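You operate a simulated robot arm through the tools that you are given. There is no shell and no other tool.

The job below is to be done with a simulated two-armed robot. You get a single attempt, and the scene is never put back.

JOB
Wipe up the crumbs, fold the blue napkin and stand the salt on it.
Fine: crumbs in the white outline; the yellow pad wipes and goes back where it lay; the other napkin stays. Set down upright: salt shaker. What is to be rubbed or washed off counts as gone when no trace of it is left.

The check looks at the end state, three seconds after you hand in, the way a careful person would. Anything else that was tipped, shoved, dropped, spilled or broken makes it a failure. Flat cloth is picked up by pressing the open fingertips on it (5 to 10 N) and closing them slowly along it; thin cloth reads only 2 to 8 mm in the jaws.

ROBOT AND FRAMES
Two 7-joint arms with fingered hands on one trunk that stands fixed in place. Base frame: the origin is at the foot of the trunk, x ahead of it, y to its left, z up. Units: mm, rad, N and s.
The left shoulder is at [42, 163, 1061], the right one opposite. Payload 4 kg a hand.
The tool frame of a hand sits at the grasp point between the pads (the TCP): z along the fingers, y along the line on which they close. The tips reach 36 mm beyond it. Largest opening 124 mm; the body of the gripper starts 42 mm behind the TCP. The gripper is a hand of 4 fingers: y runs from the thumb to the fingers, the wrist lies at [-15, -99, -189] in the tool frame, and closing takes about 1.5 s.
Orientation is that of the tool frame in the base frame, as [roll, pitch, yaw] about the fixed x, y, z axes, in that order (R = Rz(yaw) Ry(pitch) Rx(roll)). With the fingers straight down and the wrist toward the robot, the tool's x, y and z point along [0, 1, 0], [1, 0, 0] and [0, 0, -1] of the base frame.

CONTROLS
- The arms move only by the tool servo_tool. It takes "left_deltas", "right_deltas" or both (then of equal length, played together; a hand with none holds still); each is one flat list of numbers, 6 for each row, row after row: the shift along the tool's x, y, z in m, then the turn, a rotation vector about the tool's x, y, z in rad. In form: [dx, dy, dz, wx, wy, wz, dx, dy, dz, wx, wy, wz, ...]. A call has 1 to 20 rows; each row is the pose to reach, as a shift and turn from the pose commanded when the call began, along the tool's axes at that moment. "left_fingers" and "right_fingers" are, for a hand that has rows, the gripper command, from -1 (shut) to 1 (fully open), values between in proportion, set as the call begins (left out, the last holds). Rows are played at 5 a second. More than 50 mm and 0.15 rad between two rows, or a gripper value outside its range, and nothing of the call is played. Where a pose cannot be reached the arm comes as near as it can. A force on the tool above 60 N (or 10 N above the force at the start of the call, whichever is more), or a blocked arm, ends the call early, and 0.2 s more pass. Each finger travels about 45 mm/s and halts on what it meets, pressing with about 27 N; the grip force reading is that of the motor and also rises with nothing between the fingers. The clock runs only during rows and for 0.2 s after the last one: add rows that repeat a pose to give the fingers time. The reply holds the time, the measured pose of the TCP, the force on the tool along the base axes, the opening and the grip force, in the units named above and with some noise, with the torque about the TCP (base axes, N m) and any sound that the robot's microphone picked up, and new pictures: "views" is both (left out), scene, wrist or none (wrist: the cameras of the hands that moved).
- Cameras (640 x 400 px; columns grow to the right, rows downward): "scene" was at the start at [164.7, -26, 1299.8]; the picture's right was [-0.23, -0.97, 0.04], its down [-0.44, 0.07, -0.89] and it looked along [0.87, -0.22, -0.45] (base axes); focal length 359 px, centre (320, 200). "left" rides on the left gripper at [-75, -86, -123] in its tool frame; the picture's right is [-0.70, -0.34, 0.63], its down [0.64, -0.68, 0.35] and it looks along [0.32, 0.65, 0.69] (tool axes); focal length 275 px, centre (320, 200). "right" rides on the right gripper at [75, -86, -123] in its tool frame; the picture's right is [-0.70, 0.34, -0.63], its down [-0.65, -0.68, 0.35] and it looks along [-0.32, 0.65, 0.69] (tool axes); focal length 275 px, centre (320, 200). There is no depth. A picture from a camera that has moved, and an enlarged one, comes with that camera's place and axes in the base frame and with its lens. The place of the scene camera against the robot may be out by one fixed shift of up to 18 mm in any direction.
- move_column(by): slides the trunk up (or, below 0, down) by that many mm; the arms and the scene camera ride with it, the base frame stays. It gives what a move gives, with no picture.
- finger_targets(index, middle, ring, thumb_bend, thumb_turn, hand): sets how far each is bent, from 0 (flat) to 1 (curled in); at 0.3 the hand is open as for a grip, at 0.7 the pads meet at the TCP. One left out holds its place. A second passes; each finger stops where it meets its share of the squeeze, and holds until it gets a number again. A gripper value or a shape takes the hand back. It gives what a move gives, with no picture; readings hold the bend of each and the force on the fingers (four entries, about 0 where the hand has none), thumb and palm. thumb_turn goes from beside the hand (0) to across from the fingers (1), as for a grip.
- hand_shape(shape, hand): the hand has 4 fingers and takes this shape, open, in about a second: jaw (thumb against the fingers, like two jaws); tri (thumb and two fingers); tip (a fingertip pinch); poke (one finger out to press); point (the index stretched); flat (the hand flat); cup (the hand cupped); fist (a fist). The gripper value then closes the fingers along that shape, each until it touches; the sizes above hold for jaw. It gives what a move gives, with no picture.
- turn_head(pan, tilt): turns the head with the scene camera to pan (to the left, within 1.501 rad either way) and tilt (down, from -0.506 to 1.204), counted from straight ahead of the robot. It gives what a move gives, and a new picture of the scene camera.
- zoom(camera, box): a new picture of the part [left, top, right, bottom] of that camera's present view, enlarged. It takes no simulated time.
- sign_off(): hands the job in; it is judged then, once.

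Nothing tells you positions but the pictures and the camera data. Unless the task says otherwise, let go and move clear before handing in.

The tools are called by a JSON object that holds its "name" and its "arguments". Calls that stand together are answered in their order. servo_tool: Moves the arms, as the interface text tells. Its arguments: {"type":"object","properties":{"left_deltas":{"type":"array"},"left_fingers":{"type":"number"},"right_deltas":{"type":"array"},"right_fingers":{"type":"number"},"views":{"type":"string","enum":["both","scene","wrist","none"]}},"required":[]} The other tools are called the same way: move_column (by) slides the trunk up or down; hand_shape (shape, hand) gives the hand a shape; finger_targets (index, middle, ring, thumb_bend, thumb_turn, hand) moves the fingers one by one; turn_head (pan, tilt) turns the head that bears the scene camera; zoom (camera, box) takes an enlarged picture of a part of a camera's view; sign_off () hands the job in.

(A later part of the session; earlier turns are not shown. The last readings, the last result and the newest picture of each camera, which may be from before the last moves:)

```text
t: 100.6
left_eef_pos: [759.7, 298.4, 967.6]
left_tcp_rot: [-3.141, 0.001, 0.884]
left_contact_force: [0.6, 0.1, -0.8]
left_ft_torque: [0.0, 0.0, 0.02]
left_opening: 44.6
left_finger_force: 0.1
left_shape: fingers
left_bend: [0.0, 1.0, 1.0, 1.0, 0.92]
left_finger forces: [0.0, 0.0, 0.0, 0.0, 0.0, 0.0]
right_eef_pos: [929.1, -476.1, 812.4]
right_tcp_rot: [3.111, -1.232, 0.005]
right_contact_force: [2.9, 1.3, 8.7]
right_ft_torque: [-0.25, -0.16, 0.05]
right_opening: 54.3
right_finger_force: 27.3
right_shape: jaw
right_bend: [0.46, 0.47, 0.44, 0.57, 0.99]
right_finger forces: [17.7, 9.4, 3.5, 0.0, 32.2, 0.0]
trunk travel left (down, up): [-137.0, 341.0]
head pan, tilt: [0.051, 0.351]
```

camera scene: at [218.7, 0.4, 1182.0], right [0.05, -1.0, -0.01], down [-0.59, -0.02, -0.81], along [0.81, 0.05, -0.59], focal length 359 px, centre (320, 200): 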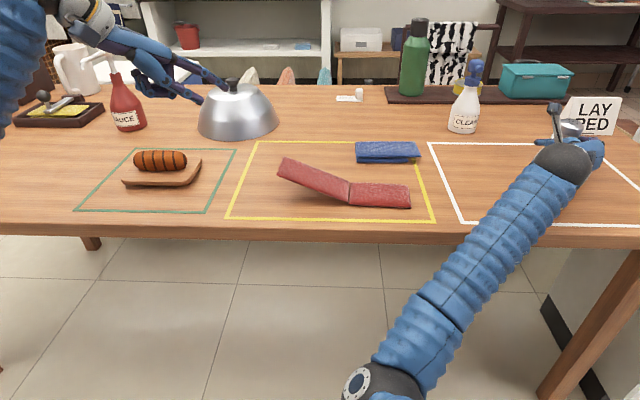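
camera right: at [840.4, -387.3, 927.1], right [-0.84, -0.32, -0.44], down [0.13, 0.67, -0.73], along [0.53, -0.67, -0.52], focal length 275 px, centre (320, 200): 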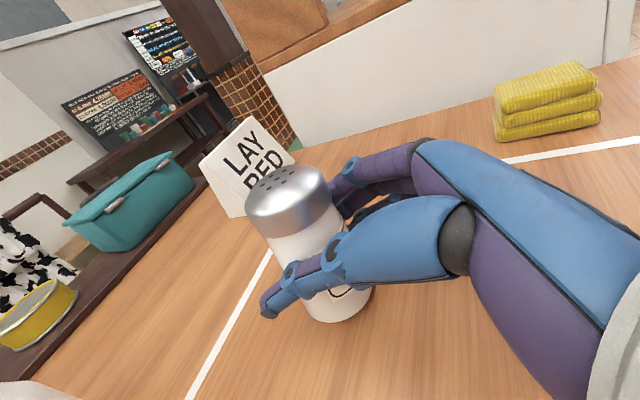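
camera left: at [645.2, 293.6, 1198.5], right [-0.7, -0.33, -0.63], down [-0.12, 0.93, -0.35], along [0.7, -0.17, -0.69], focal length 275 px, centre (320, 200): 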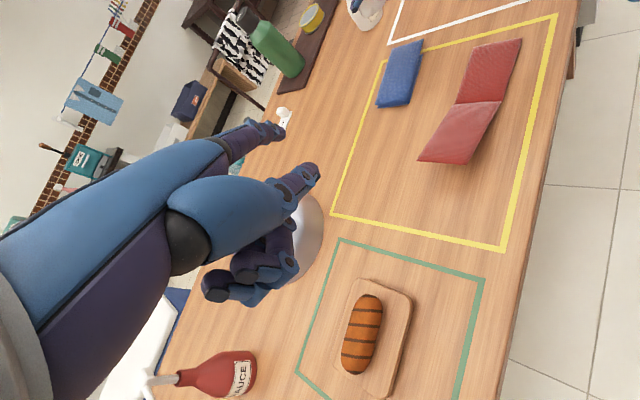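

The salt is standing on the table. I open the jaws in two steps.

{"name": "servo_tool", "arguments": {"right_deltas": [0.001, 0, 0, 0, 0, 0, 0.001, 0, 0, 0, 0, 0, 0.001, 0, 0, 0, 0, 0, 0.001, 0, 0, 0, 0, 0], "right_fingers": 0.15}}

{"name": "zoom", "arguments": {"camera": "right", "box": [200, 130, 480, 400]}}

```text
t: 101.6
left_eef_pos: [759.2, 296.6, 967.7]
left_tcp_rot: [-3.141, 0.0, 0.886]
left_contact_force: [-0.1, -0.2, -0.6]
left_ft_torque: [0.0, -0.02, 0.04]
left_opening: 44.8
left_finger_force: 0.0
left_shape: fingers
left_bend: [0.0, 1.0, 1.0, 1.0, 0.92]
left_finger forces: [0.0, 0.1, 0.1, 0.0, 0.1, 0.1]
right_eef_pos: [928.8, -476.6, 810.7]
right_tcp_rot: [3.119, -1.23, -0.004]
right_contact_force: [-0.6, -0.2, -0.3]
right_ft_torque: [0.0, 0.0, -0.02]
right_opening: 71.0
right_finger_force: 0.1
right_shape: jaw
right_bend: [0.39, 0.43, 0.41, 0.54, 0.99]
right_finger forces: [0.1, 0.0, 0.1, 0.0, 0.0, 0.0]
trunk travel left (down, up): [-137.0, 341.0]
head pan, tilt: [0.051, 0.351]
camera scene: at [218.6, 0.5, 1182.0], right [0.05, -1.0, -0.01], down [-0.59, -0.02, -0.81], along [0.81, 0.05, -0.59], focal length 359 px, centre (320, 200)
camera right: at [840.0, -387.7, 922.1], right [-0.84, -0.32, -0.44], down [0.13, 0.67, -0.73], along [0.53, -0.67, -0.52], focal length 275 px, centre (320, 200)
```

scene: 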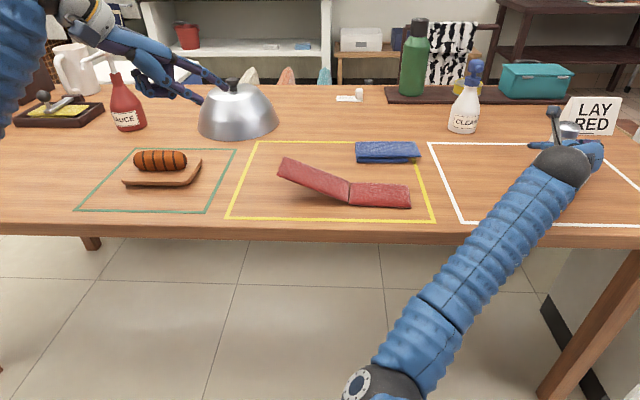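
right: 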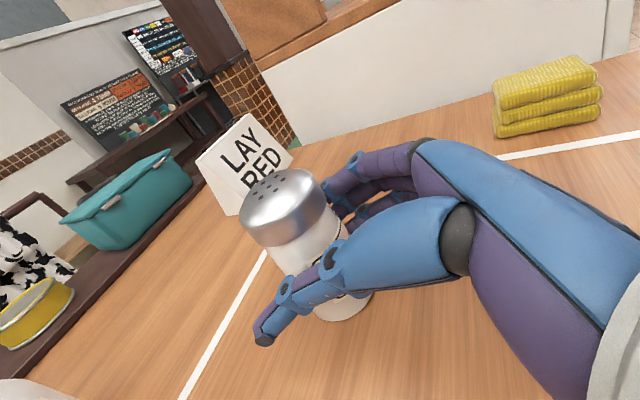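

```text
1.48 times, centred on (340, 265) of right
camera zoom: at [840.0, -387.7, 922.1], right [-0.84, -0.32, -0.44], down [0.13, 0.67, -0.73], along [0.53, -0.67, -0.52], focal length 408 px, centre (290, 104)
```

zoom: 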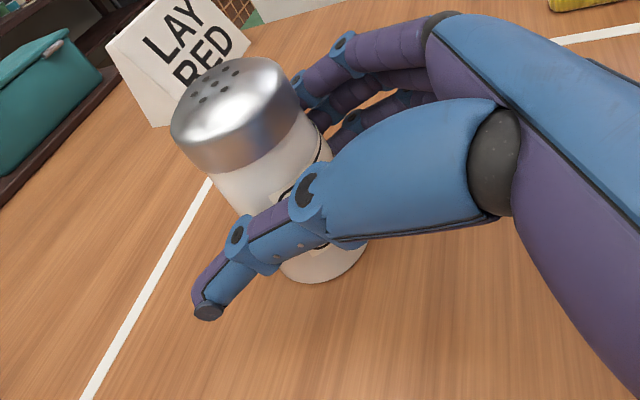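

Salt stands upright and free. I open fully and rise straight up.

{"name": "servo_tool", "arguments": {"right_deltas": [0, 0, 0, 0, 0, 0, 0, 0, 0, 0, 0, 0, 0, 0, 0, 0, 0, 0, 0, 0, 0, 0, 0, 0, 0, 0, 0, 0, 0, 0, 0.02, 0, -0.007, 0, 0, 0, 0.045, 0, -0.0159, 0, 0, 0, 0.075, 0, -0.0265, 0, 0, 0, 0.105, 0, -0.037, 0, 0, 0, 0.132, 0, -0.0466, 0, 0, 0], "right_fingers": 1}}

```text
t: 103.8
left_eef_pos: [760.5, 297.1, 968.7]
left_tcp_rot: [-3.141, 0.002, 0.886]
left_contact_force: [-0.6, 0.4, 0.6]
left_ft_torque: [0.0, 0.02, 0.01]
left_opening: 44.5
left_finger_force: 0.1
left_shape: fingers
left_bend: [0.0, 1.0, 1.0, 1.0, 0.92]
left_finger forces: [0.0, 0.1, 0.1, 0.1, 0.1, 0.0]
right_eef_pos: [929.4, -475.5, 952.6]
right_tcp_rot: [3.117, -1.231, -0.002]
right_contact_force: [0.0, 0.4, 0.1]
right_ft_torque: [0.03, 0.01, 0.01]
right_opening: 123.7
right_finger_force: 0.1
right_shape: jaw
right_bend: [0.3, 0.3, 0.3, 0.3, 0.98]
right_finger forces: [0.1, 0.0, 0.0, 0.0, 0.1, 0.0]
trunk travel left (down, up): [-137.0, 341.0]
head pan, tilt: [0.051, 0.351]
camera scene: at [218.3, 0.5, 1182.2], right [0.05, -1.0, -0.01], down [-0.59, -0.02, -0.81], along [0.81, 0.05, -0.59], focal length 359 px, centre (320, 200)
camera right: at [840.8, -387.7, 1062.7], right [-0.84, -0.32, -0.44], down [0.13, 0.67, -0.73], along [0.53, -0.67, -0.52], focal length 275 px, centre (320, 200)
```

scene: 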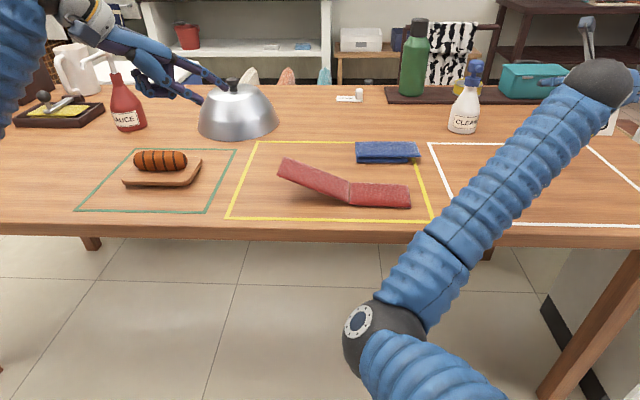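
right: 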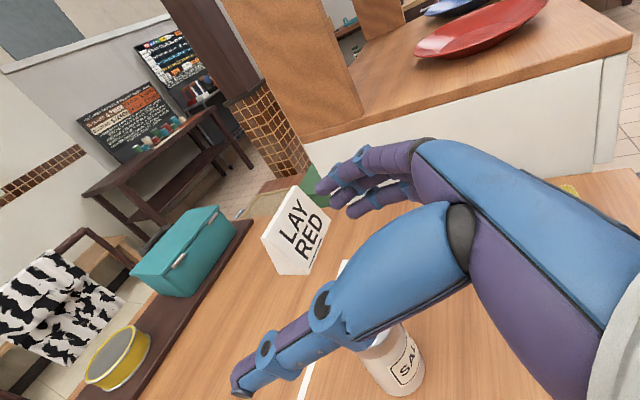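

The salt stands free. I now tilt the hand down to about 29° from vertical above it.

{"name": "servo_tool", "arguments": {"right_deltas": [0, 0, 0, 0, -0.12, 0, 0, 0, 0, 0, -0.24, 0, 0, 0, 0, 0, -0.36, 0, 0, 0, 0, 0, -0.48, 0, 0, 0, 0, 0, -0.6, 0, 0, 0, 0, 0, -0.72, 0, 0, 0, 0, 0, -0.73, 0, 0, 0, 0, 0, -0.73, 0]}}

{"name": "zoom", "arguments": {"camera": "right", "box": [60, 180, 340, 400]}}

```text
t: 105.6
left_eef_pos: [759.1, 296.7, 967.5]
left_tcp_rot: [-3.141, -0.002, 0.884]
left_contact_force: [0.6, 0.6, -0.2]
left_ft_torque: [0.01, -0.01, 0.03]
left_opening: 44.6
left_finger_force: 0.0
left_shape: fingers
left_bend: [0.0, 1.0, 1.0, 1.0, 0.92]
left_finger forces: [0.0, 0.0, 0.0, 0.0, 0.0, 0.0]
right_eef_pos: [930.6, -475.2, 951.4]
right_tcp_rot: [3.131, -0.501, -0.02]
right_contact_force: [-0.6, -0.1, 0.0]
right_ft_torque: [0.0, 0.05, 0.0]
right_opening: 123.6
right_finger_force: 0.0
right_shape: jaw
right_bend: [0.3, 0.3, 0.3, 0.3, 0.98]
right_finger forces: [0.1, 0.1, 0.0, 0.0, 0.0, 0.0]
trunk travel left (down, up): [-137.0, 341.0]
head pan, tilt: [0.051, 0.351]
camera scene: at [218.6, 0.5, 1182.0], right [0.05, -1.0, -0.01], down [-0.59, -0.02, -0.81], along [0.81, 0.05, -0.59], focal length 359 px, centre (320, 200)
camera right: at [938.2, -388.2, 1094.3], right [-0.92, -0.31, 0.23], down [-0.38, 0.69, -0.62], along [0.04, -0.66, -0.75], focal length 275 px, centre (320, 200)
```

scene: 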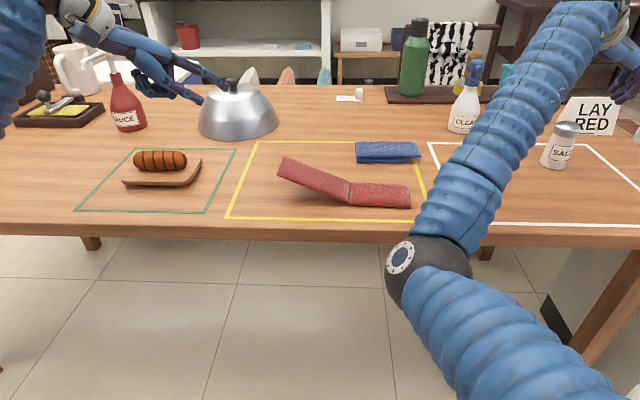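
right: 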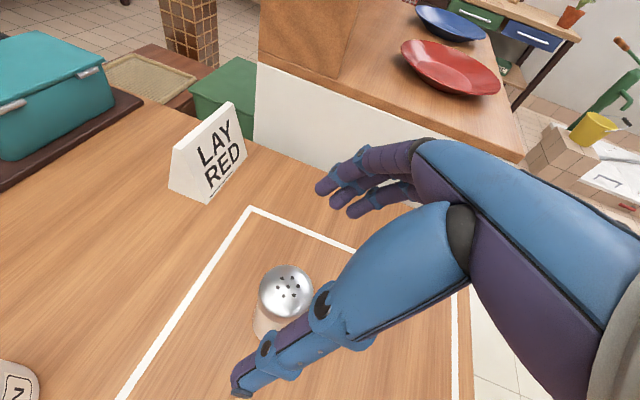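

```text
1.82 times, centred on (200, 290) of right
camera zoom: at [938.2, -388.2, 1094.3], right [-0.92, -0.31, 0.23], down [-0.38, 0.69, -0.62], along [0.04, -0.66, -0.75], focal length 500 px, centre (538, 36)
```

zoom: 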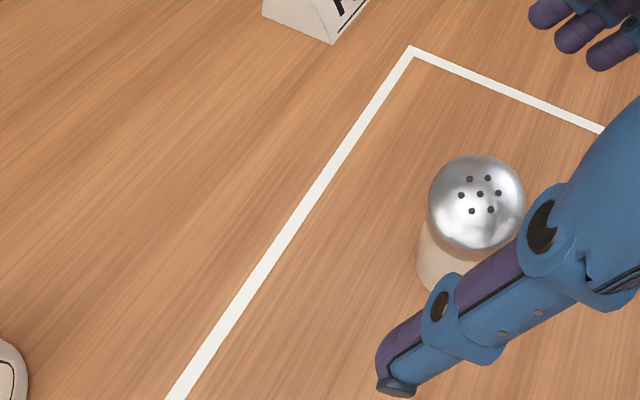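

The salt is at about (947, -490). I come down over it with the open jaws at this steeper angle.

{"name": "servo_tool", "arguments": {"right_deltas": [0.0065, 0.006, 0.0036, 0, 0, 0, -0.009, 0.006, 0.032, 0, 0, 0, -0.025, 0.006, 0.061, 0, 0, 0, -0.041, 0.006, 0.09, 0, 0, 0, -0.0525, 0.006, 0.1114, 0, 0, 0, -0.0573, 0.006, 0.1202, 0, 0, 0, -0.0573, 0.006, 0.1202, 0, 0, 0]}}

{"name": "zoom", "arguments": {"camera": "right", "box": [180, 160, 460, 400]}}

{"name": "turn_head", "arguments": {"pan": -0.4, "tilt": 0.2}}

```text
t: 107.2
left_eef_pos: [759.1, 296.9, 967.0]
left_tcp_rot: [3.141, -0.001, 0.885]
left_contact_force: [0.7, 0.3, 0.3]
left_ft_torque: [-0.01, 0.01, 0.01]
left_opening: 44.4
left_finger_force: 0.2
left_shape: fingers
left_bend: [0.0, 1.0, 1.0, 1.0, 0.92]
left_finger forces: [0.0, 0.1, 0.0, 0.0, 0.0, 0.0]
right_eef_pos: [936.3, -482.7, 817.5]
right_tcp_rot: [3.132, -0.501, -0.019]
right_contact_force: [0.1, 0.5, 0.7]
right_ft_torque: [0.0, 0.0, 0.05]
right_opening: 123.6
right_finger_force: 0.2
right_shape: jaw
right_bend: [0.3, 0.3, 0.3, 0.3, 0.98]
right_finger forces: [0.0, 0.1, 0.0, 0.0, 0.0, 0.0]
trunk travel left (down, up): [-137.0, 341.0]
head pan, tilt: [0.051, 0.351]
camera scene: at [218.6, 0.5, 1182.1], right [0.05, -1.0, -0.01], down [-0.59, -0.02, -0.81], along [0.81, 0.05, -0.59], focal length 359 px, centre (320, 200)
camera right: at [944.7, -396.1, 960.8], right [-0.92, -0.31, 0.23], down [-0.38, 0.69, -0.62], along [0.04, -0.66, -0.75], focal length 275 px, centre (320, 200)
```

scene: 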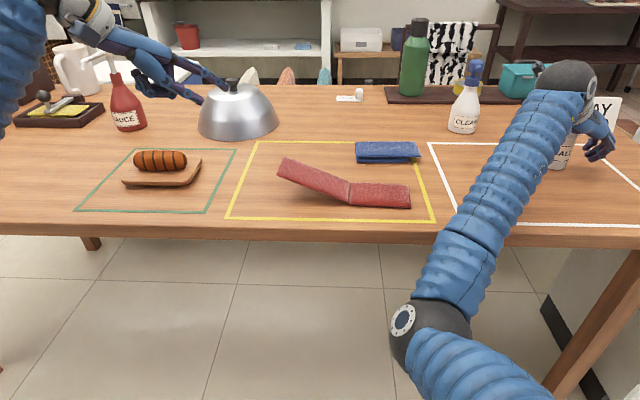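
right: 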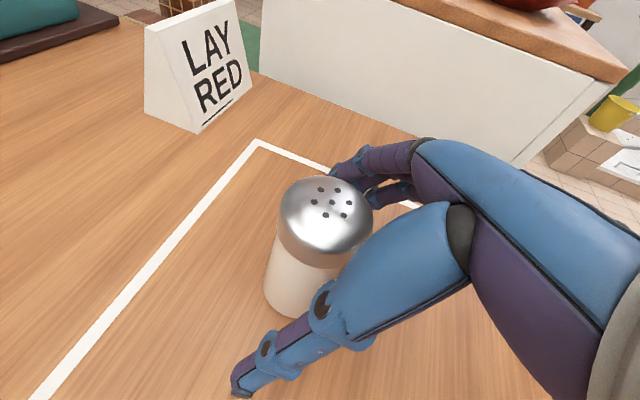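

```text
1.67 times, centred on (320, 280) of right
camera zoom: at [944.7, -396.1, 960.8], right [-0.92, -0.31, 0.23], down [-0.38, 0.69, -0.62], along [0.04, -0.66, -0.75], focal length 459 px, centre (320, 67)
```

zoom: 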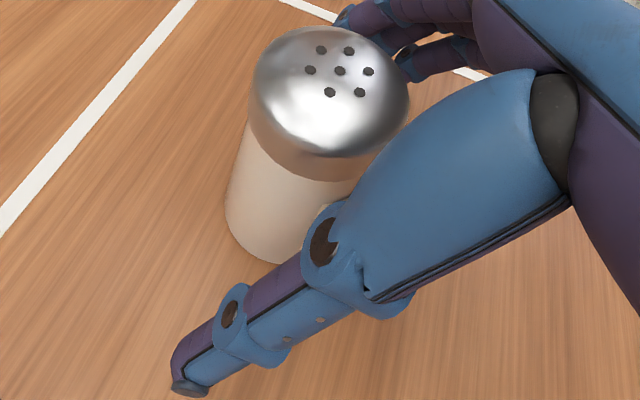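

```text
t: 108.1
left_eef_pos: [760.0, 296.5, 967.9]
left_tcp_rot: [-3.141, 0.002, 0.886]
left_contact_force: [-0.4, 0.9, 0.3]
left_ft_torque: [-0.01, -0.01, -0.01]
left_opening: 44.6
left_finger_force: 0.0
left_shape: fingers
left_bend: [0.0, 1.0, 1.0, 1.0, 0.92]
left_finger forces: [0.1, 0.0, 0.0, 0.0, 0.0, 0.1]
right_eef_pos: [935.6, -482.8, 817.6]
right_tcp_rot: [3.133, -0.5, -0.019]
right_contact_force: [-1.1, -0.2, -0.5]
right_ft_torque: [-0.03, 0.01, 0.01]
right_opening: 123.8
right_finger_force: 0.1
right_shape: jaw
right_bend: [0.3, 0.3, 0.3, 0.3, 0.98]
right_finger forces: [0.1, 0.0, 0.0, 0.1, 0.0, 0.0]
trunk travel left (down, up): [-137.0, 341.0]
head pan, tilt: [-0.4, 0.201]
camera scene: at [215.6, -40.4, 1197.4], right [-0.37, -0.92, 0.11], down [-0.44, 0.08, -0.89], along [0.81, -0.38, -0.44], focal length 359 px, centre (320, 200)
```

scene: 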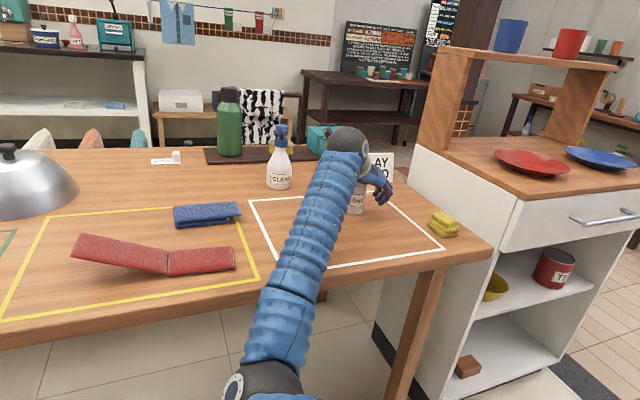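

The jaws straddle the salt properly. I close part-way and check contact.

{"name": "servo_tool", "arguments": {"right_deltas": [0, 0, 0, 0, 0, 0, 0, 0, 0, 0, 0, 0, 0, 0, 0, 0, 0, 0, 0, 0, 0, 0, 0, 0], "right_fingers": 0.08}}

{"name": "zoom", "arguments": {"camera": "right", "box": [180, 160, 460, 400]}}

{"name": "zoom", "arguments": {"camera": "scene", "box": [310, 120, 440, 230]}}

```text
t: 109.1
left_eef_pos: [758.3, 296.4, 966.5]
left_tcp_rot: [-3.14, -0.002, 0.886]
left_contact_force: [0.8, -0.6, -0.2]
left_ft_torque: [0.04, 0.03, 0.02]
left_opening: 44.5
left_finger_force: 0.0
left_shape: fingers
left_bend: [0.0, 1.0, 1.0, 1.0, 0.92]
left_finger forces: [0.1, 0.0, 0.0, 0.0, 0.1, 0.0]
right_eef_pos: [934.9, -481.6, 818.3]
right_tcp_rot: [3.131, -0.498, -0.018]
right_contact_force: [-0.8, 0.6, 0.0]
right_ft_torque: [-0.02, 0.01, 0.02]
right_opening: 67.5
right_finger_force: 0.1
right_shape: jaw
right_bend: [0.4, 0.44, 0.42, 0.54, 0.99]
right_finger forces: [0.0, 0.0, 0.0, 0.0, 0.5, 0.1]
trunk travel left (down, up): [-137.0, 341.0]
head pan, tilt: [-0.4, 0.201]
camera scene: at [215.6, -40.5, 1197.4], right [-0.37, -0.92, 0.11], down [-0.44, 0.08, -0.89], along [0.81, -0.38, -0.44], focal length 359 px, centre (320, 200)
camera right: at [944.7, -396.0, 960.8], right [-0.92, -0.31, 0.23], down [-0.38, 0.69, -0.62], along [0.04, -0.66, -0.75], focal length 275 px, centre (320, 200)
```

scene: 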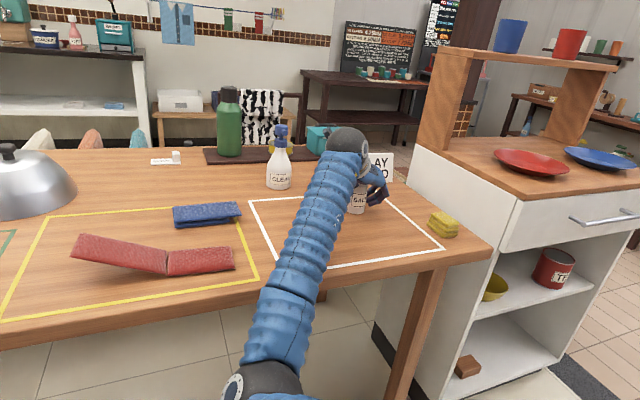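
right: 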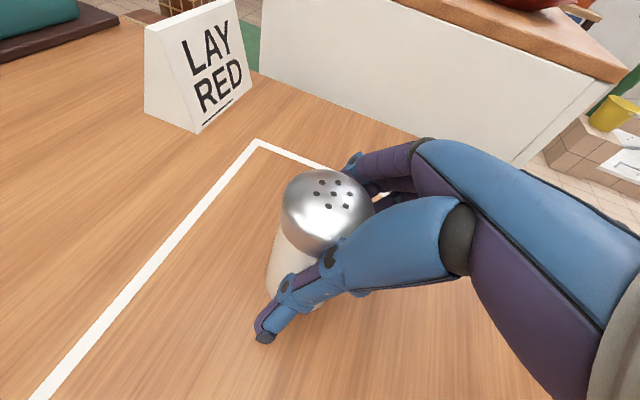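

```text
1.67 times, centred on (320, 280) of right
camera zoom: at [944.7, -396.0, 960.8], right [-0.92, -0.31, 0.23], down [-0.38, 0.69, -0.62], along [0.04, -0.66, -0.75], focal length 459 px, centre (320, 67)
```

zoom: 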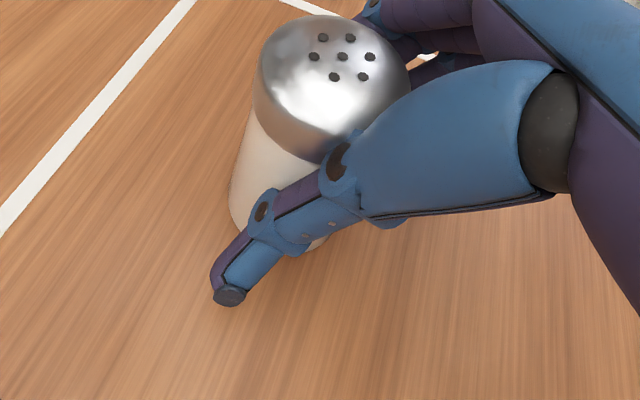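

```text
3.64 times, centred on (375, 175) of scene
camera zoom: at [215.6, -40.5, 1197.4], right [-0.37, -0.92, 0.11], down [-0.44, 0.08, -0.89], along [0.81, -0.38, -0.44], focal length 1306 px, centre (120, 291)
```

zoom: 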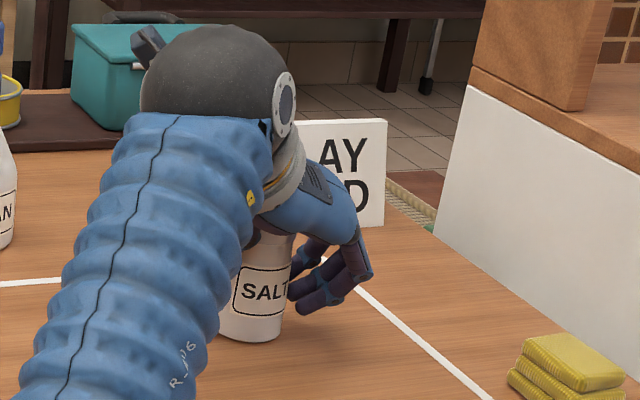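

The thumb touches first now, so I shift 5 mm left and close a bit more.

{"name": "servo_tool", "arguments": {"right_deltas": [0, -0.003, 0, 0, 0, 0, 0, -0.005, 0, 0, 0, 0, 0, -0.005, 0, 0, 0, 0, 0, -0.005, 0, 0, 0, 0], "right_fingers": 0.0}}

{"name": "zoom", "arguments": {"camera": "right", "box": [180, 160, 460, 400]}}

{"name": "zoom", "arguments": {"camera": "scene", "box": [310, 120, 440, 230]}}

```text
t: 110.1
left_eef_pos: [759.4, 296.3, 965.9]
left_tcp_rot: [-3.141, 0.0, 0.884]
left_contact_force: [0.0, -0.3, -0.3]
left_ft_torque: [-0.01, 0.02, -0.02]
left_opening: 44.7
left_finger_force: 0.1
left_shape: fingers
left_bend: [0.0, 1.0, 1.0, 1.0, 0.92]
left_finger forces: [0.1, 0.1, 0.0, 0.1, 0.1, 0.0]
right_eef_pos: [936.5, -477.0, 819.2]
right_tcp_rot: [3.129, -0.501, -0.019]
right_contact_force: [-0.5, -2.3, 4.2]
right_ft_torque: [-0.34, 0.01, -0.05]
right_opening: 56.7
right_finger_force: 27.0
right_shape: jaw
right_bend: [0.43, 0.45, 0.49, 0.58, 1.0]
right_finger forces: [17.5, 9.9, 3.7, 0.0, 29.7, 0.0]
trunk travel left (down, up): [-137.0, 341.0]
head pan, tilt: [-0.4, 0.201]
camera scene: at [215.2, -40.5, 1197.6], right [-0.37, -0.92, 0.11], down [-0.44, 0.08, -0.89], along [0.81, -0.38, -0.44], focal length 359 px, centre (320, 200)
camera right: at [944.7, -391.0, 962.0], right [-0.92, -0.31, 0.23], down [-0.38, 0.69, -0.62], along [0.04, -0.66, -0.75], focal length 275 px, centre (320, 200)
```

scene: 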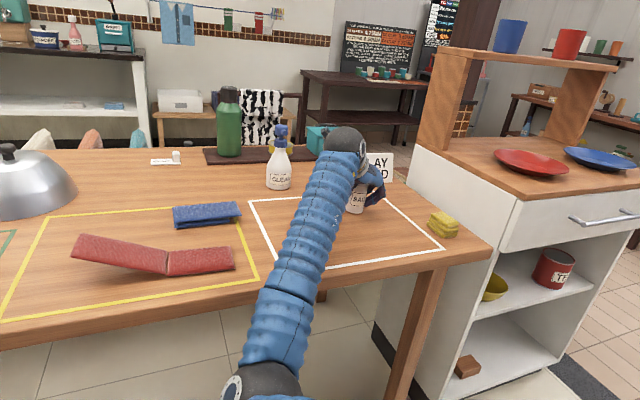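
right: 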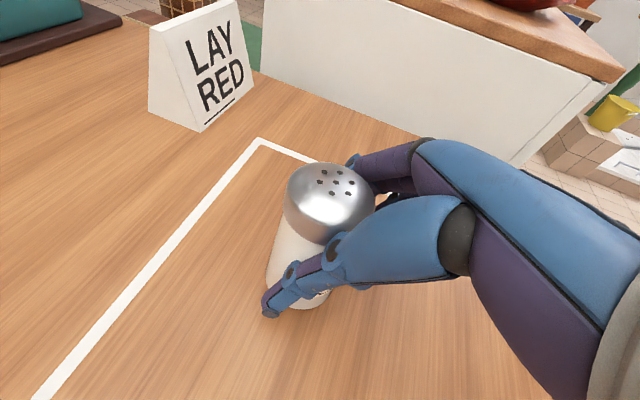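

```text
1.67 times, centred on (320, 280) of right
camera zoom: at [944.7, -391.0, 962.0], right [-0.92, -0.31, 0.23], down [-0.38, 0.69, -0.62], along [0.04, -0.66, -0.75], focal length 459 px, centre (320, 67)
```

zoom: 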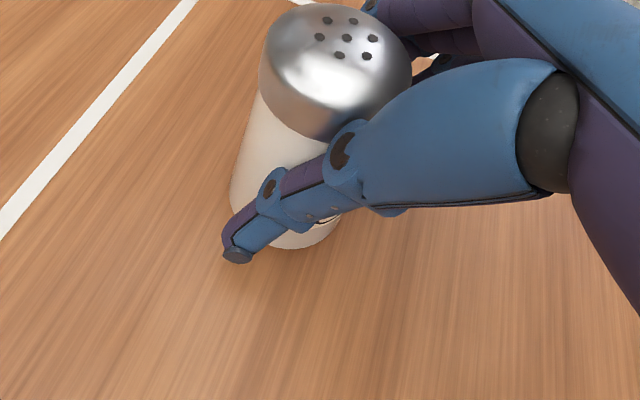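

```text
3.64 times, centred on (375, 175) of scene
camera zoom: at [215.2, -40.5, 1197.6], right [-0.37, -0.92, 0.11], down [-0.44, 0.08, -0.89], along [0.81, -0.38, -0.44], focal length 1306 px, centre (120, 291)
```

zoom: 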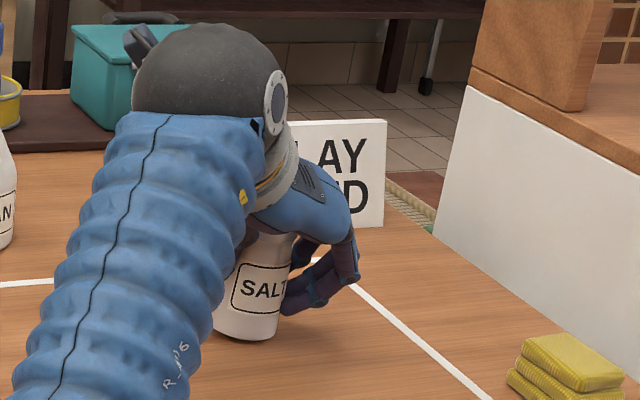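

The grip tilts the salt because the thumb meets its cap while the fingers meet the body. I reopen to let it settle upright, then I'll regrip at an intermediate angle.

{"name": "servo_tool", "arguments": {"right_deltas": [0, 0, 0, 0, 0, 0, 0, 0, 0, 0, 0, 0, 0, 0, 0, 0, 0, 0, 0, 0, 0, 0, 0, 0], "right_fingers": 0.12}}

{"name": "servo_tool", "arguments": {"right_deltas": [0, 0, 0, 0, 0, 0, 0, 0, 0, 0, 0, 0, 0, 0, 0, 0, 0, 0, 0, 0, 0, 0, 0, 0, 0, 0, 0, 0, 0, 0, 0, 0, 0, 0, 0, 0], "right_fingers": 1}}

{"name": "zoom", "arguments": {"camera": "right", "box": [180, 160, 460, 400]}}

{"name": "zoom", "arguments": {"camera": "scene", "box": [310, 120, 440, 230]}}

```text
t: 111.1
left_eef_pos: [759.8, 296.3, 968.4]
left_tcp_rot: [-3.141, 0.0, 0.885]
left_contact_force: [-0.4, 1.0, 0.6]
left_ft_torque: [0.0, 0.02, -0.03]
left_opening: 44.8
left_finger_force: 0.0
left_shape: fingers
left_bend: [0.0, 1.0, 1.0, 1.0, 0.92]
left_finger forces: [0.0, 0.0, 0.0, 0.1, 0.0, 0.1]
right_eef_pos: [935.7, -477.2, 818.4]
right_tcp_rot: [3.132, -0.498, -0.02]
right_contact_force: [-0.1, -0.2, -0.5]
right_ft_torque: [0.01, 0.01, -0.01]
right_opening: 69.2
right_finger_force: 0.1
right_shape: jaw
right_bend: [0.39, 0.43, 0.42, 0.54, 0.99]
right_finger forces: [0.0, 0.1, 0.0, 0.0, 0.0, 0.0]
trunk travel left (down, up): [-137.0, 341.0]
head pan, tilt: [-0.4, 0.201]
camera scene: at [215.6, -40.5, 1197.4], right [-0.37, -0.92, 0.11], down [-0.44, 0.08, -0.89], along [0.81, -0.38, -0.44], focal length 359 px, centre (320, 200)
camera right: at [945.1, -390.8, 961.2], right [-0.92, -0.31, 0.23], down [-0.38, 0.69, -0.62], along [0.04, -0.66, -0.75], focal length 275 px, centre (320, 200)
```

scene: 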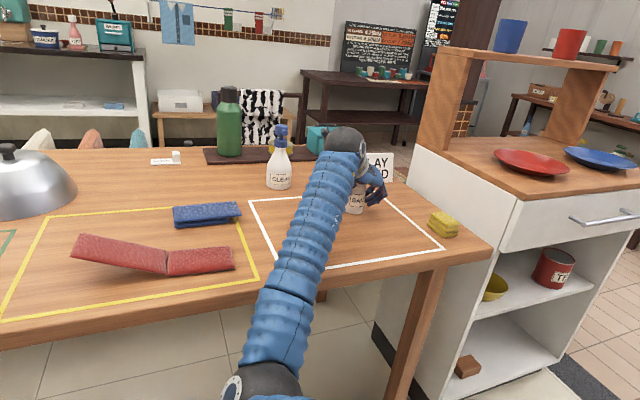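
right: 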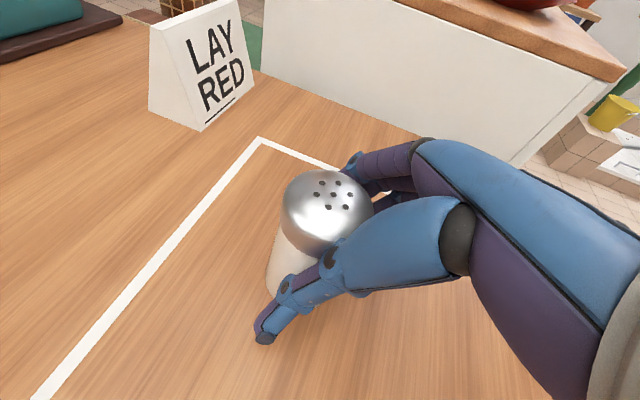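

```text
t: 112.5
left_eef_pos: [759.8, 295.7, 966.8]
left_tcp_rot: [3.141, 0.001, 0.886]
left_contact_force: [-1.2, 0.2, -0.5]
left_ft_torque: [0.02, 0.0, -0.05]
left_opening: 44.8
left_finger_force: 0.2
left_shape: fingers
left_bend: [0.0, 1.0, 1.0, 1.0, 0.92]
left_finger forces: [0.0, 0.0, 0.1, 0.0, 0.0, 0.1]
right_eef_pos: [935.5, -478.2, 818.0]
right_tcp_rot: [3.132, -0.5, -0.02]
right_contact_force: [0.2, 0.1, 1.0]
right_ft_torque: [-0.02, 0.0, -0.04]
right_opening: 123.7
right_finger_force: 0.0
right_shape: jaw
right_bend: [0.3, 0.3, 0.3, 0.3, 0.98]
right_finger forces: [0.1, 0.0, 0.1, 0.0, 0.0, 0.0]
trunk travel left (down, up): [-137.0, 341.0]
head pan, tilt: [-0.4, 0.201]
camera scene: at [215.6, -40.5, 1197.4], right [-0.37, -0.92, 0.11], down [-0.44, 0.08, -0.89], along [0.81, -0.38, -0.44], focal length 359 px, centre (320, 200)
camera right: at [945.1, -390.9, 961.3], right [-0.92, -0.31, 0.23], down [-0.38, 0.69, -0.62], along [0.04, -0.66, -0.75], focal length 275 px, centre (320, 200)
```

scene: 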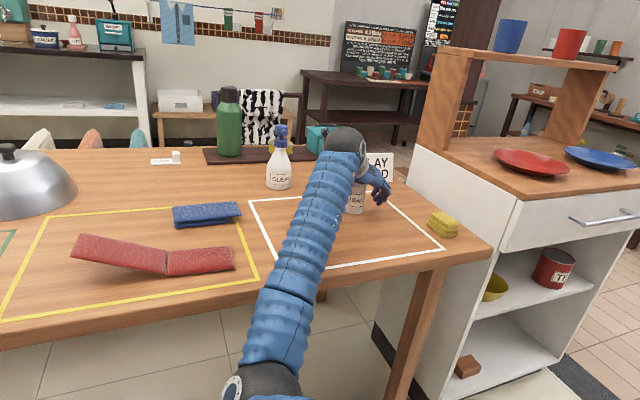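
right: 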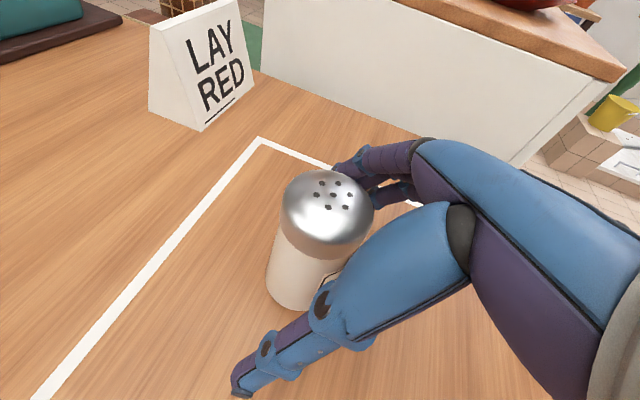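

```text
1.67 times, centred on (320, 280) of right
camera zoom: at [945.1, -390.9, 961.3], right [-0.92, -0.31, 0.23], down [-0.38, 0.69, -0.62], along [0.04, -0.66, -0.75], focal length 459 px, centre (320, 67)
```

zoom: 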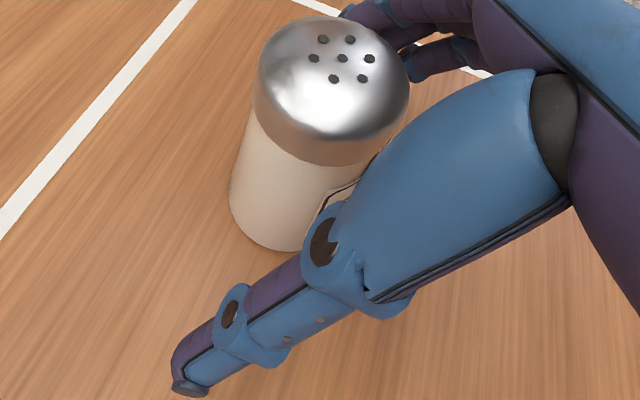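

```text
3.64 times, centred on (375, 175) of scene
camera zoom: at [215.6, -40.5, 1197.4], right [-0.37, -0.92, 0.11], down [-0.44, 0.08, -0.89], along [0.81, -0.38, -0.44], focal length 1306 px, centre (120, 291)
```

zoom: 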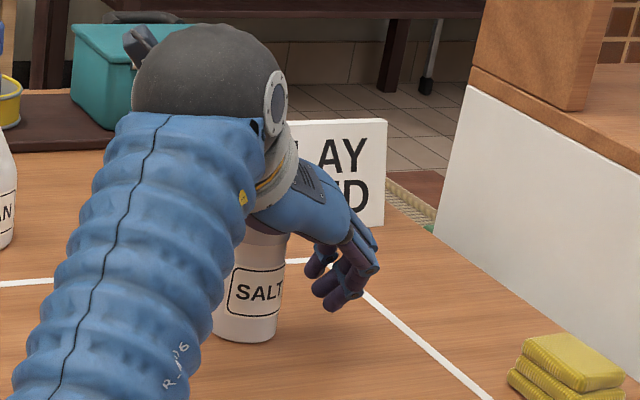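

The salt stands upright again. I rotate the open hand about the shaker to a flatter 52° from vertical, where the thumb should meet the body.

{"name": "servo_tool", "arguments": {"right_deltas": [-0.002, 0.001, 0.0004, 0, 0.1, 0, -0.004, 0.002, 0.0008, 0, 0.2, 0, -0.006, 0.002, 0.0012, 0, 0.3, 0, -0.0079, 0.002, 0.0016, 0, 0.4, 0, -0.0079, 0.002, 0.0016, 0, 0.4, 0], "views": "none"}}

{"name": "servo_tool", "arguments": {"right_deltas": [0, 0, 0, 0, 0, 0, 0, 0, 0, 0, 0, 0, 0, 0, 0, 0, 0, 0, 0, 0, 0, 0, 0, 0], "right_fingers": 0.12}}

{"name": "zoom", "arguments": {"camera": "right", "box": [180, 160, 460, 400]}}

{"name": "zoom", "arguments": {"camera": "scene", "box": [310, 120, 440, 230]}}

```text
t: 113.7
left_eef_pos: [759.7, 296.1, 967.2]
left_tcp_rot: [-3.141, 0.0, 0.885]
left_contact_force: [0.1, -0.1, -0.9]
left_ft_torque: [0.02, 0.03, -0.02]
left_opening: 44.7
left_finger_force: 0.1
left_shape: fingers
left_bend: [0.0, 1.0, 1.0, 1.0, 0.92]
left_finger forces: [0.1, 0.1, 0.0, 0.0, 0.1, 0.0]
right_eef_pos: [930.7, -479.3, 814.9]
right_tcp_rot: [3.126, -0.901, -0.012]
right_contact_force: [0.8, -0.7, -0.6]
right_ft_torque: [0.02, -0.03, 0.01]
right_opening: 123.7
right_finger_force: 0.0
right_shape: jaw
right_bend: [0.3, 0.3, 0.3, 0.3, 0.98]
right_finger forces: [0.0, 0.0, 0.0, 0.0, 0.0, 0.1]
trunk travel left (down, up): [-137.0, 341.0]
head pan, tilt: [-0.4, 0.201]
```

```text
t: 114.7
left_eef_pos: [759.9, 297.0, 966.9]
left_tcp_rot: [-3.142, 0.001, 0.885]
left_contact_force: [-0.5, -0.1, 0.8]
left_ft_torque: [0.0, 0.02, 0.02]
left_opening: 45.1
left_finger_force: 0.1
left_shape: fingers
left_bend: [0.0, 1.0, 1.0, 1.0, 0.92]
left_finger forces: [0.0, 0.1, 0.1, 0.0, 0.0, 0.0]
right_eef_pos: [931.1, -478.1, 814.1]
right_tcp_rot: [3.128, -0.9, -0.013]
right_contact_force: [-0.1, 0.1, -0.1]
right_ft_torque: [0.01, -0.04, -0.01]
right_opening: 69.7
right_finger_force: 0.1
right_shape: jaw
right_bend: [0.39, 0.43, 0.41, 0.54, 0.99]
right_finger forces: [0.1, 0.1, 0.0, 0.0, 0.1, 0.0]
trunk travel left (down, up): [-137.0, 341.0]
head pan, tilt: [-0.4, 0.201]
camera scene: at [215.6, -40.5, 1197.4], right [-0.37, -0.92, 0.11], down [-0.44, 0.08, -0.89], along [0.81, -0.38, -0.44], focal length 359 px, centre (320, 200)
camera right: at [883.3, -391.4, 948.0], right [-0.94, -0.32, -0.15], down [-0.11, 0.68, -0.73], along [0.33, -0.66, -0.67], focal length 275 px, centre (320, 200)
```

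scene: 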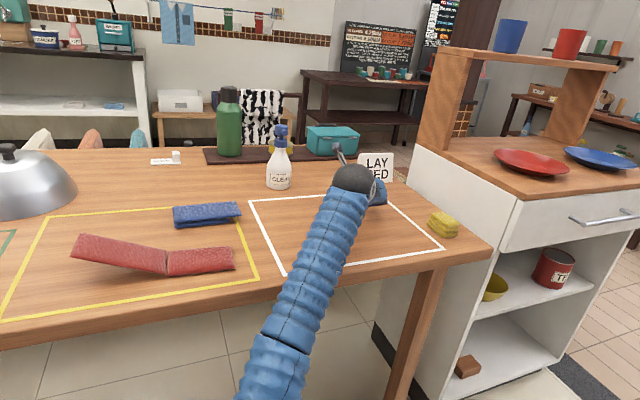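
right: 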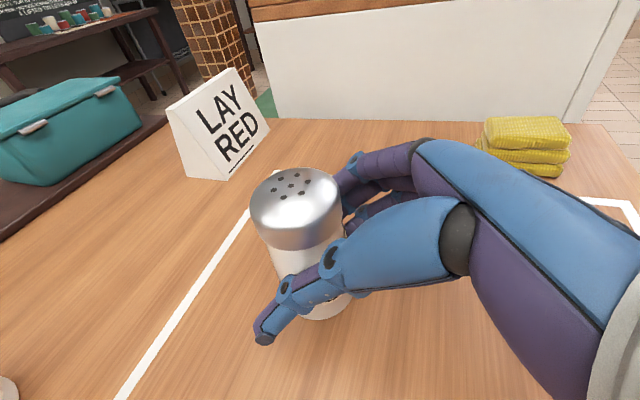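

```text
1.67 times, centred on (320, 280) of right
camera zoom: at [883.3, -391.4, 948.0], right [-0.94, -0.32, -0.15], down [-0.11, 0.68, -0.73], along [0.33, -0.66, -0.67], focal length 459 px, centre (320, 67)
```

zoom: 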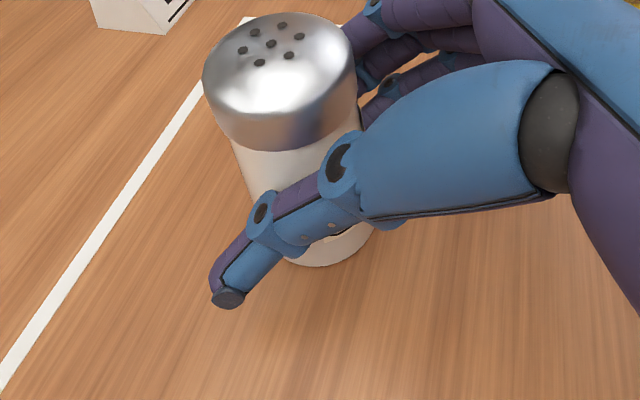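

```text
3.64 times, centred on (375, 175) of scene
camera zoom: at [215.6, -40.5, 1197.4], right [-0.37, -0.92, 0.11], down [-0.44, 0.08, -0.89], along [0.81, -0.38, -0.44], focal length 1306 px, centre (120, 291)
```

zoom: 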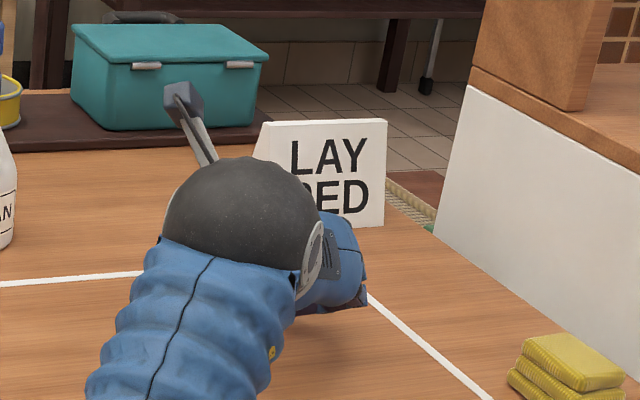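

No contact yet and the salt is upright between the fingers. I close a little more.

{"name": "servo_tool", "arguments": {"right_deltas": [0, 0, 0, 0, 0, 0, 0, 0, 0, 0, 0, 0, 0, 0, 0, 0, 0, 0], "right_fingers": 0.05, "views": "none"}}

```text
t: 115.5
left_eef_pos: [758.7, 297.2, 966.7]
left_tcp_rot: [-3.142, 0.0, 0.884]
left_contact_force: [0.6, 0.5, 0.0]
left_ft_torque: [-0.01, -0.03, 0.01]
left_opening: 44.6
left_finger_force: 0.1
left_shape: fingers
left_bend: [0.0, 1.0, 1.0, 1.0, 0.92]
left_finger forces: [0.0, 0.0, 0.1, 0.0, 0.1, 0.1]
right_eef_pos: [931.8, -478.7, 814.1]
right_tcp_rot: [3.129, -0.899, -0.015]
right_contact_force: [0.8, 0.3, -1.0]
right_ft_torque: [-0.02, 0.01, -0.01]
right_opening: 65.7
right_finger_force: 0.1
right_shape: jaw
right_bend: [0.4, 0.44, 0.43, 0.55, 0.99]
right_finger forces: [0.1, 0.0, 0.0, 0.0, 0.3, 0.0]
trunk travel left (down, up): [-137.0, 341.0]
head pan, tilt: [-0.4, 0.201]
```

{"name": "servo_tool", "arguments": {"right_deltas": [0, -0.003, 0, 0, 0, 0, 0, -0.004, 0, 0, 0, 0, 0, -0.004, 0, 0, 0, 0], "right_fingers": 0.0}}

{"name": "zoom", "arguments": {"camera": "right", "box": [180, 160, 460, 400]}}

```text
t: 116.3
left_eef_pos: [758.9, 297.0, 967.4]
left_tcp_rot: [-3.14, 0.0, 0.885]
left_contact_force: [-0.9, -0.2, 0.3]
left_ft_torque: [0.04, -0.01, -0.03]
left_opening: 44.6
left_finger_force: 0.1
left_shape: fingers
left_bend: [0.0, 1.0, 1.0, 1.0, 0.92]
left_finger forces: [0.0, 0.1, 0.1, 0.0, 0.0, 0.1]
right_eef_pos: [931.6, -476.9, 814.8]
right_tcp_rot: [3.13, -0.901, -0.015]
right_contact_force: [0.1, -0.1, 0.1]
right_ft_torque: [-0.03, 0.02, 0.0]
right_opening: 62.9
right_finger_force: 0.1
right_shape: jaw
right_bend: [0.42, 0.45, 0.44, 0.56, 1.0]
right_finger forces: [0.0, 0.9, 0.0, 0.1, 0.4, 0.0]
trunk travel left (down, up): [-137.0, 341.0]
head pan, tilt: [-0.4, 0.201]
camera scene: at [215.6, -40.5, 1197.4], right [-0.37, -0.92, 0.11], down [-0.44, 0.08, -0.89], along [0.81, -0.38, -0.44], focal length 359 px, centre (320, 200)
camera right: at [883.3, -387.3, 947.7], right [-0.94, -0.32, -0.15], down [-0.11, 0.68, -0.73], along [0.33, -0.66, -0.67], focal length 275 px, centre (320, 200)
```

scene: 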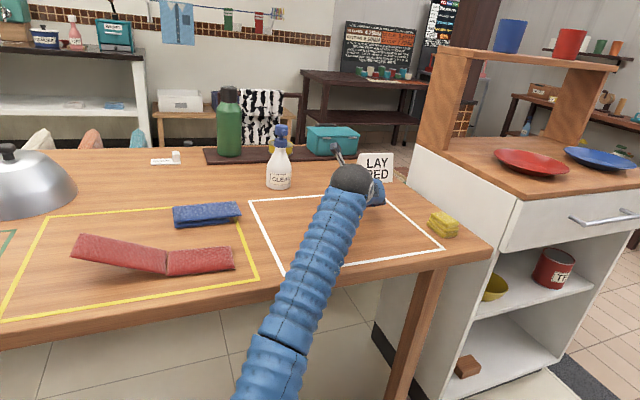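
right: 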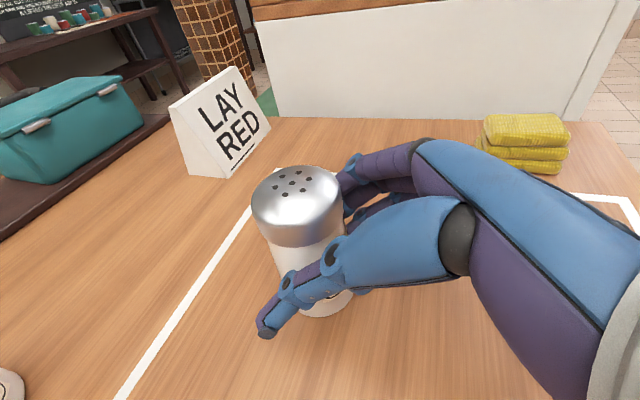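

```text
1.67 times, centred on (320, 280) of right
camera zoom: at [883.3, -387.3, 947.7], right [-0.94, -0.32, -0.15], down [-0.11, 0.68, -0.73], along [0.33, -0.66, -0.67], focal length 459 px, centre (320, 67)
```

zoom: 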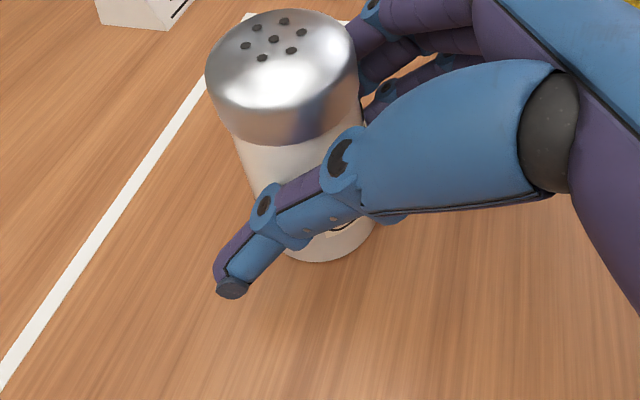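

Both sides are touching lightly with the salt upright. I close firmly now.

{"name": "servo_tool", "arguments": {"right_deltas": [0, 0, 0, 0, 0, 0, 0, 0, 0, 0, 0, 0, 0, 0, 0, 0, 0, 0, 0, 0, 0, 0, 0, 0], "right_fingers": -0.25}}

{"name": "zoom", "arguments": {"camera": "right", "box": [180, 160, 460, 400]}}

```text
t: 117.3
left_eef_pos: [759.6, 298.2, 967.1]
left_tcp_rot: [3.141, 0.001, 0.885]
left_contact_force: [0.2, 0.5, -0.7]
left_ft_torque: [-0.01, 0.01, 0.02]
left_opening: 44.5
left_finger_force: 0.2
left_shape: fingers
left_bend: [0.0, 1.0, 1.0, 1.0, 0.92]
left_finger forces: [0.0, 0.1, 0.0, 0.0, 0.0, 0.0]
right_eef_pos: [931.5, -475.3, 814.1]
right_tcp_rot: [3.125, -0.901, -0.011]
right_contact_force: [0.1, 0.2, 3.8]
right_ft_torque: [-0.21, -0.06, 0.01]
right_opening: 56.3
right_finger_force: 26.9
right_shape: jaw
right_bend: [0.44, 0.45, 0.45, 0.58, 0.99]
right_finger forces: [16.5, 9.4, 3.9, 0.1, 31.3, 0.1]
trunk travel left (down, up): [-137.0, 341.0]
head pan, tilt: [-0.4, 0.201]
camera scene: at [215.3, -40.3, 1197.6], right [-0.37, -0.92, 0.11], down [-0.44, 0.08, -0.89], along [0.81, -0.38, -0.44], focal length 359 px, centre (320, 200)
camera right: at [883.0, -387.1, 948.4], right [-0.94, -0.32, -0.15], down [-0.11, 0.68, -0.73], along [0.33, -0.66, -0.67], focal length 275 px, centre (320, 200)
```

scene: 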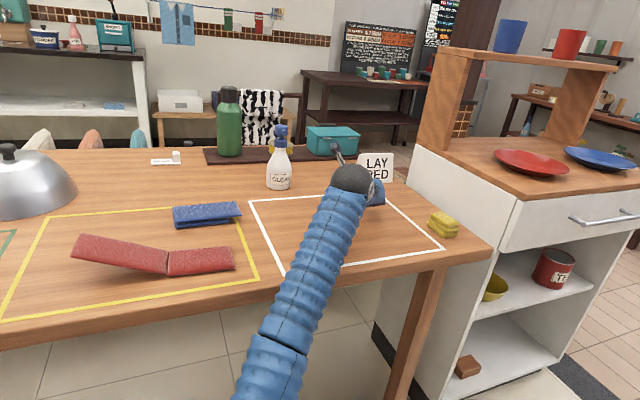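
right: 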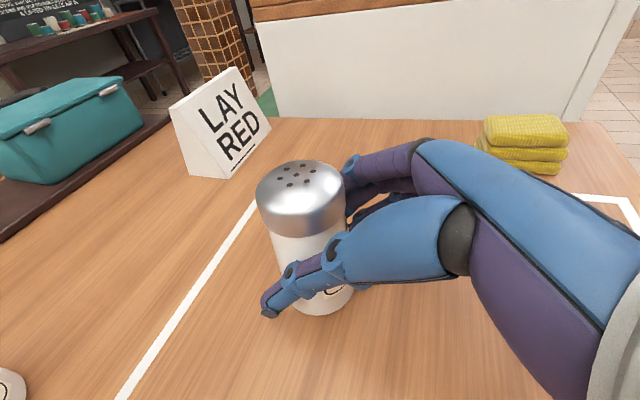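

```text
1.67 times, centred on (320, 280) of right
camera zoom: at [883.0, -387.1, 948.4], right [-0.94, -0.32, -0.15], down [-0.11, 0.68, -0.73], along [0.33, -0.66, -0.67], focal length 459 px, centre (320, 67)
```

zoom: 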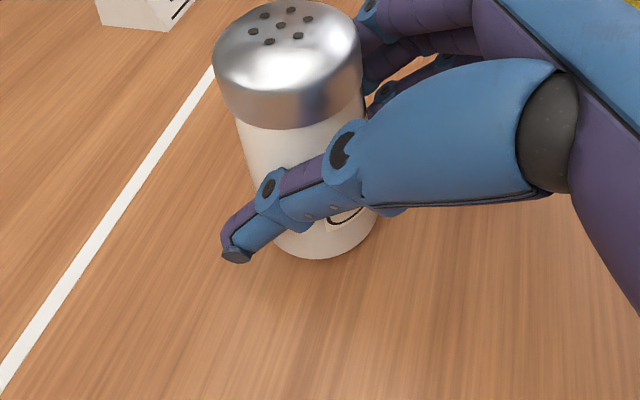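

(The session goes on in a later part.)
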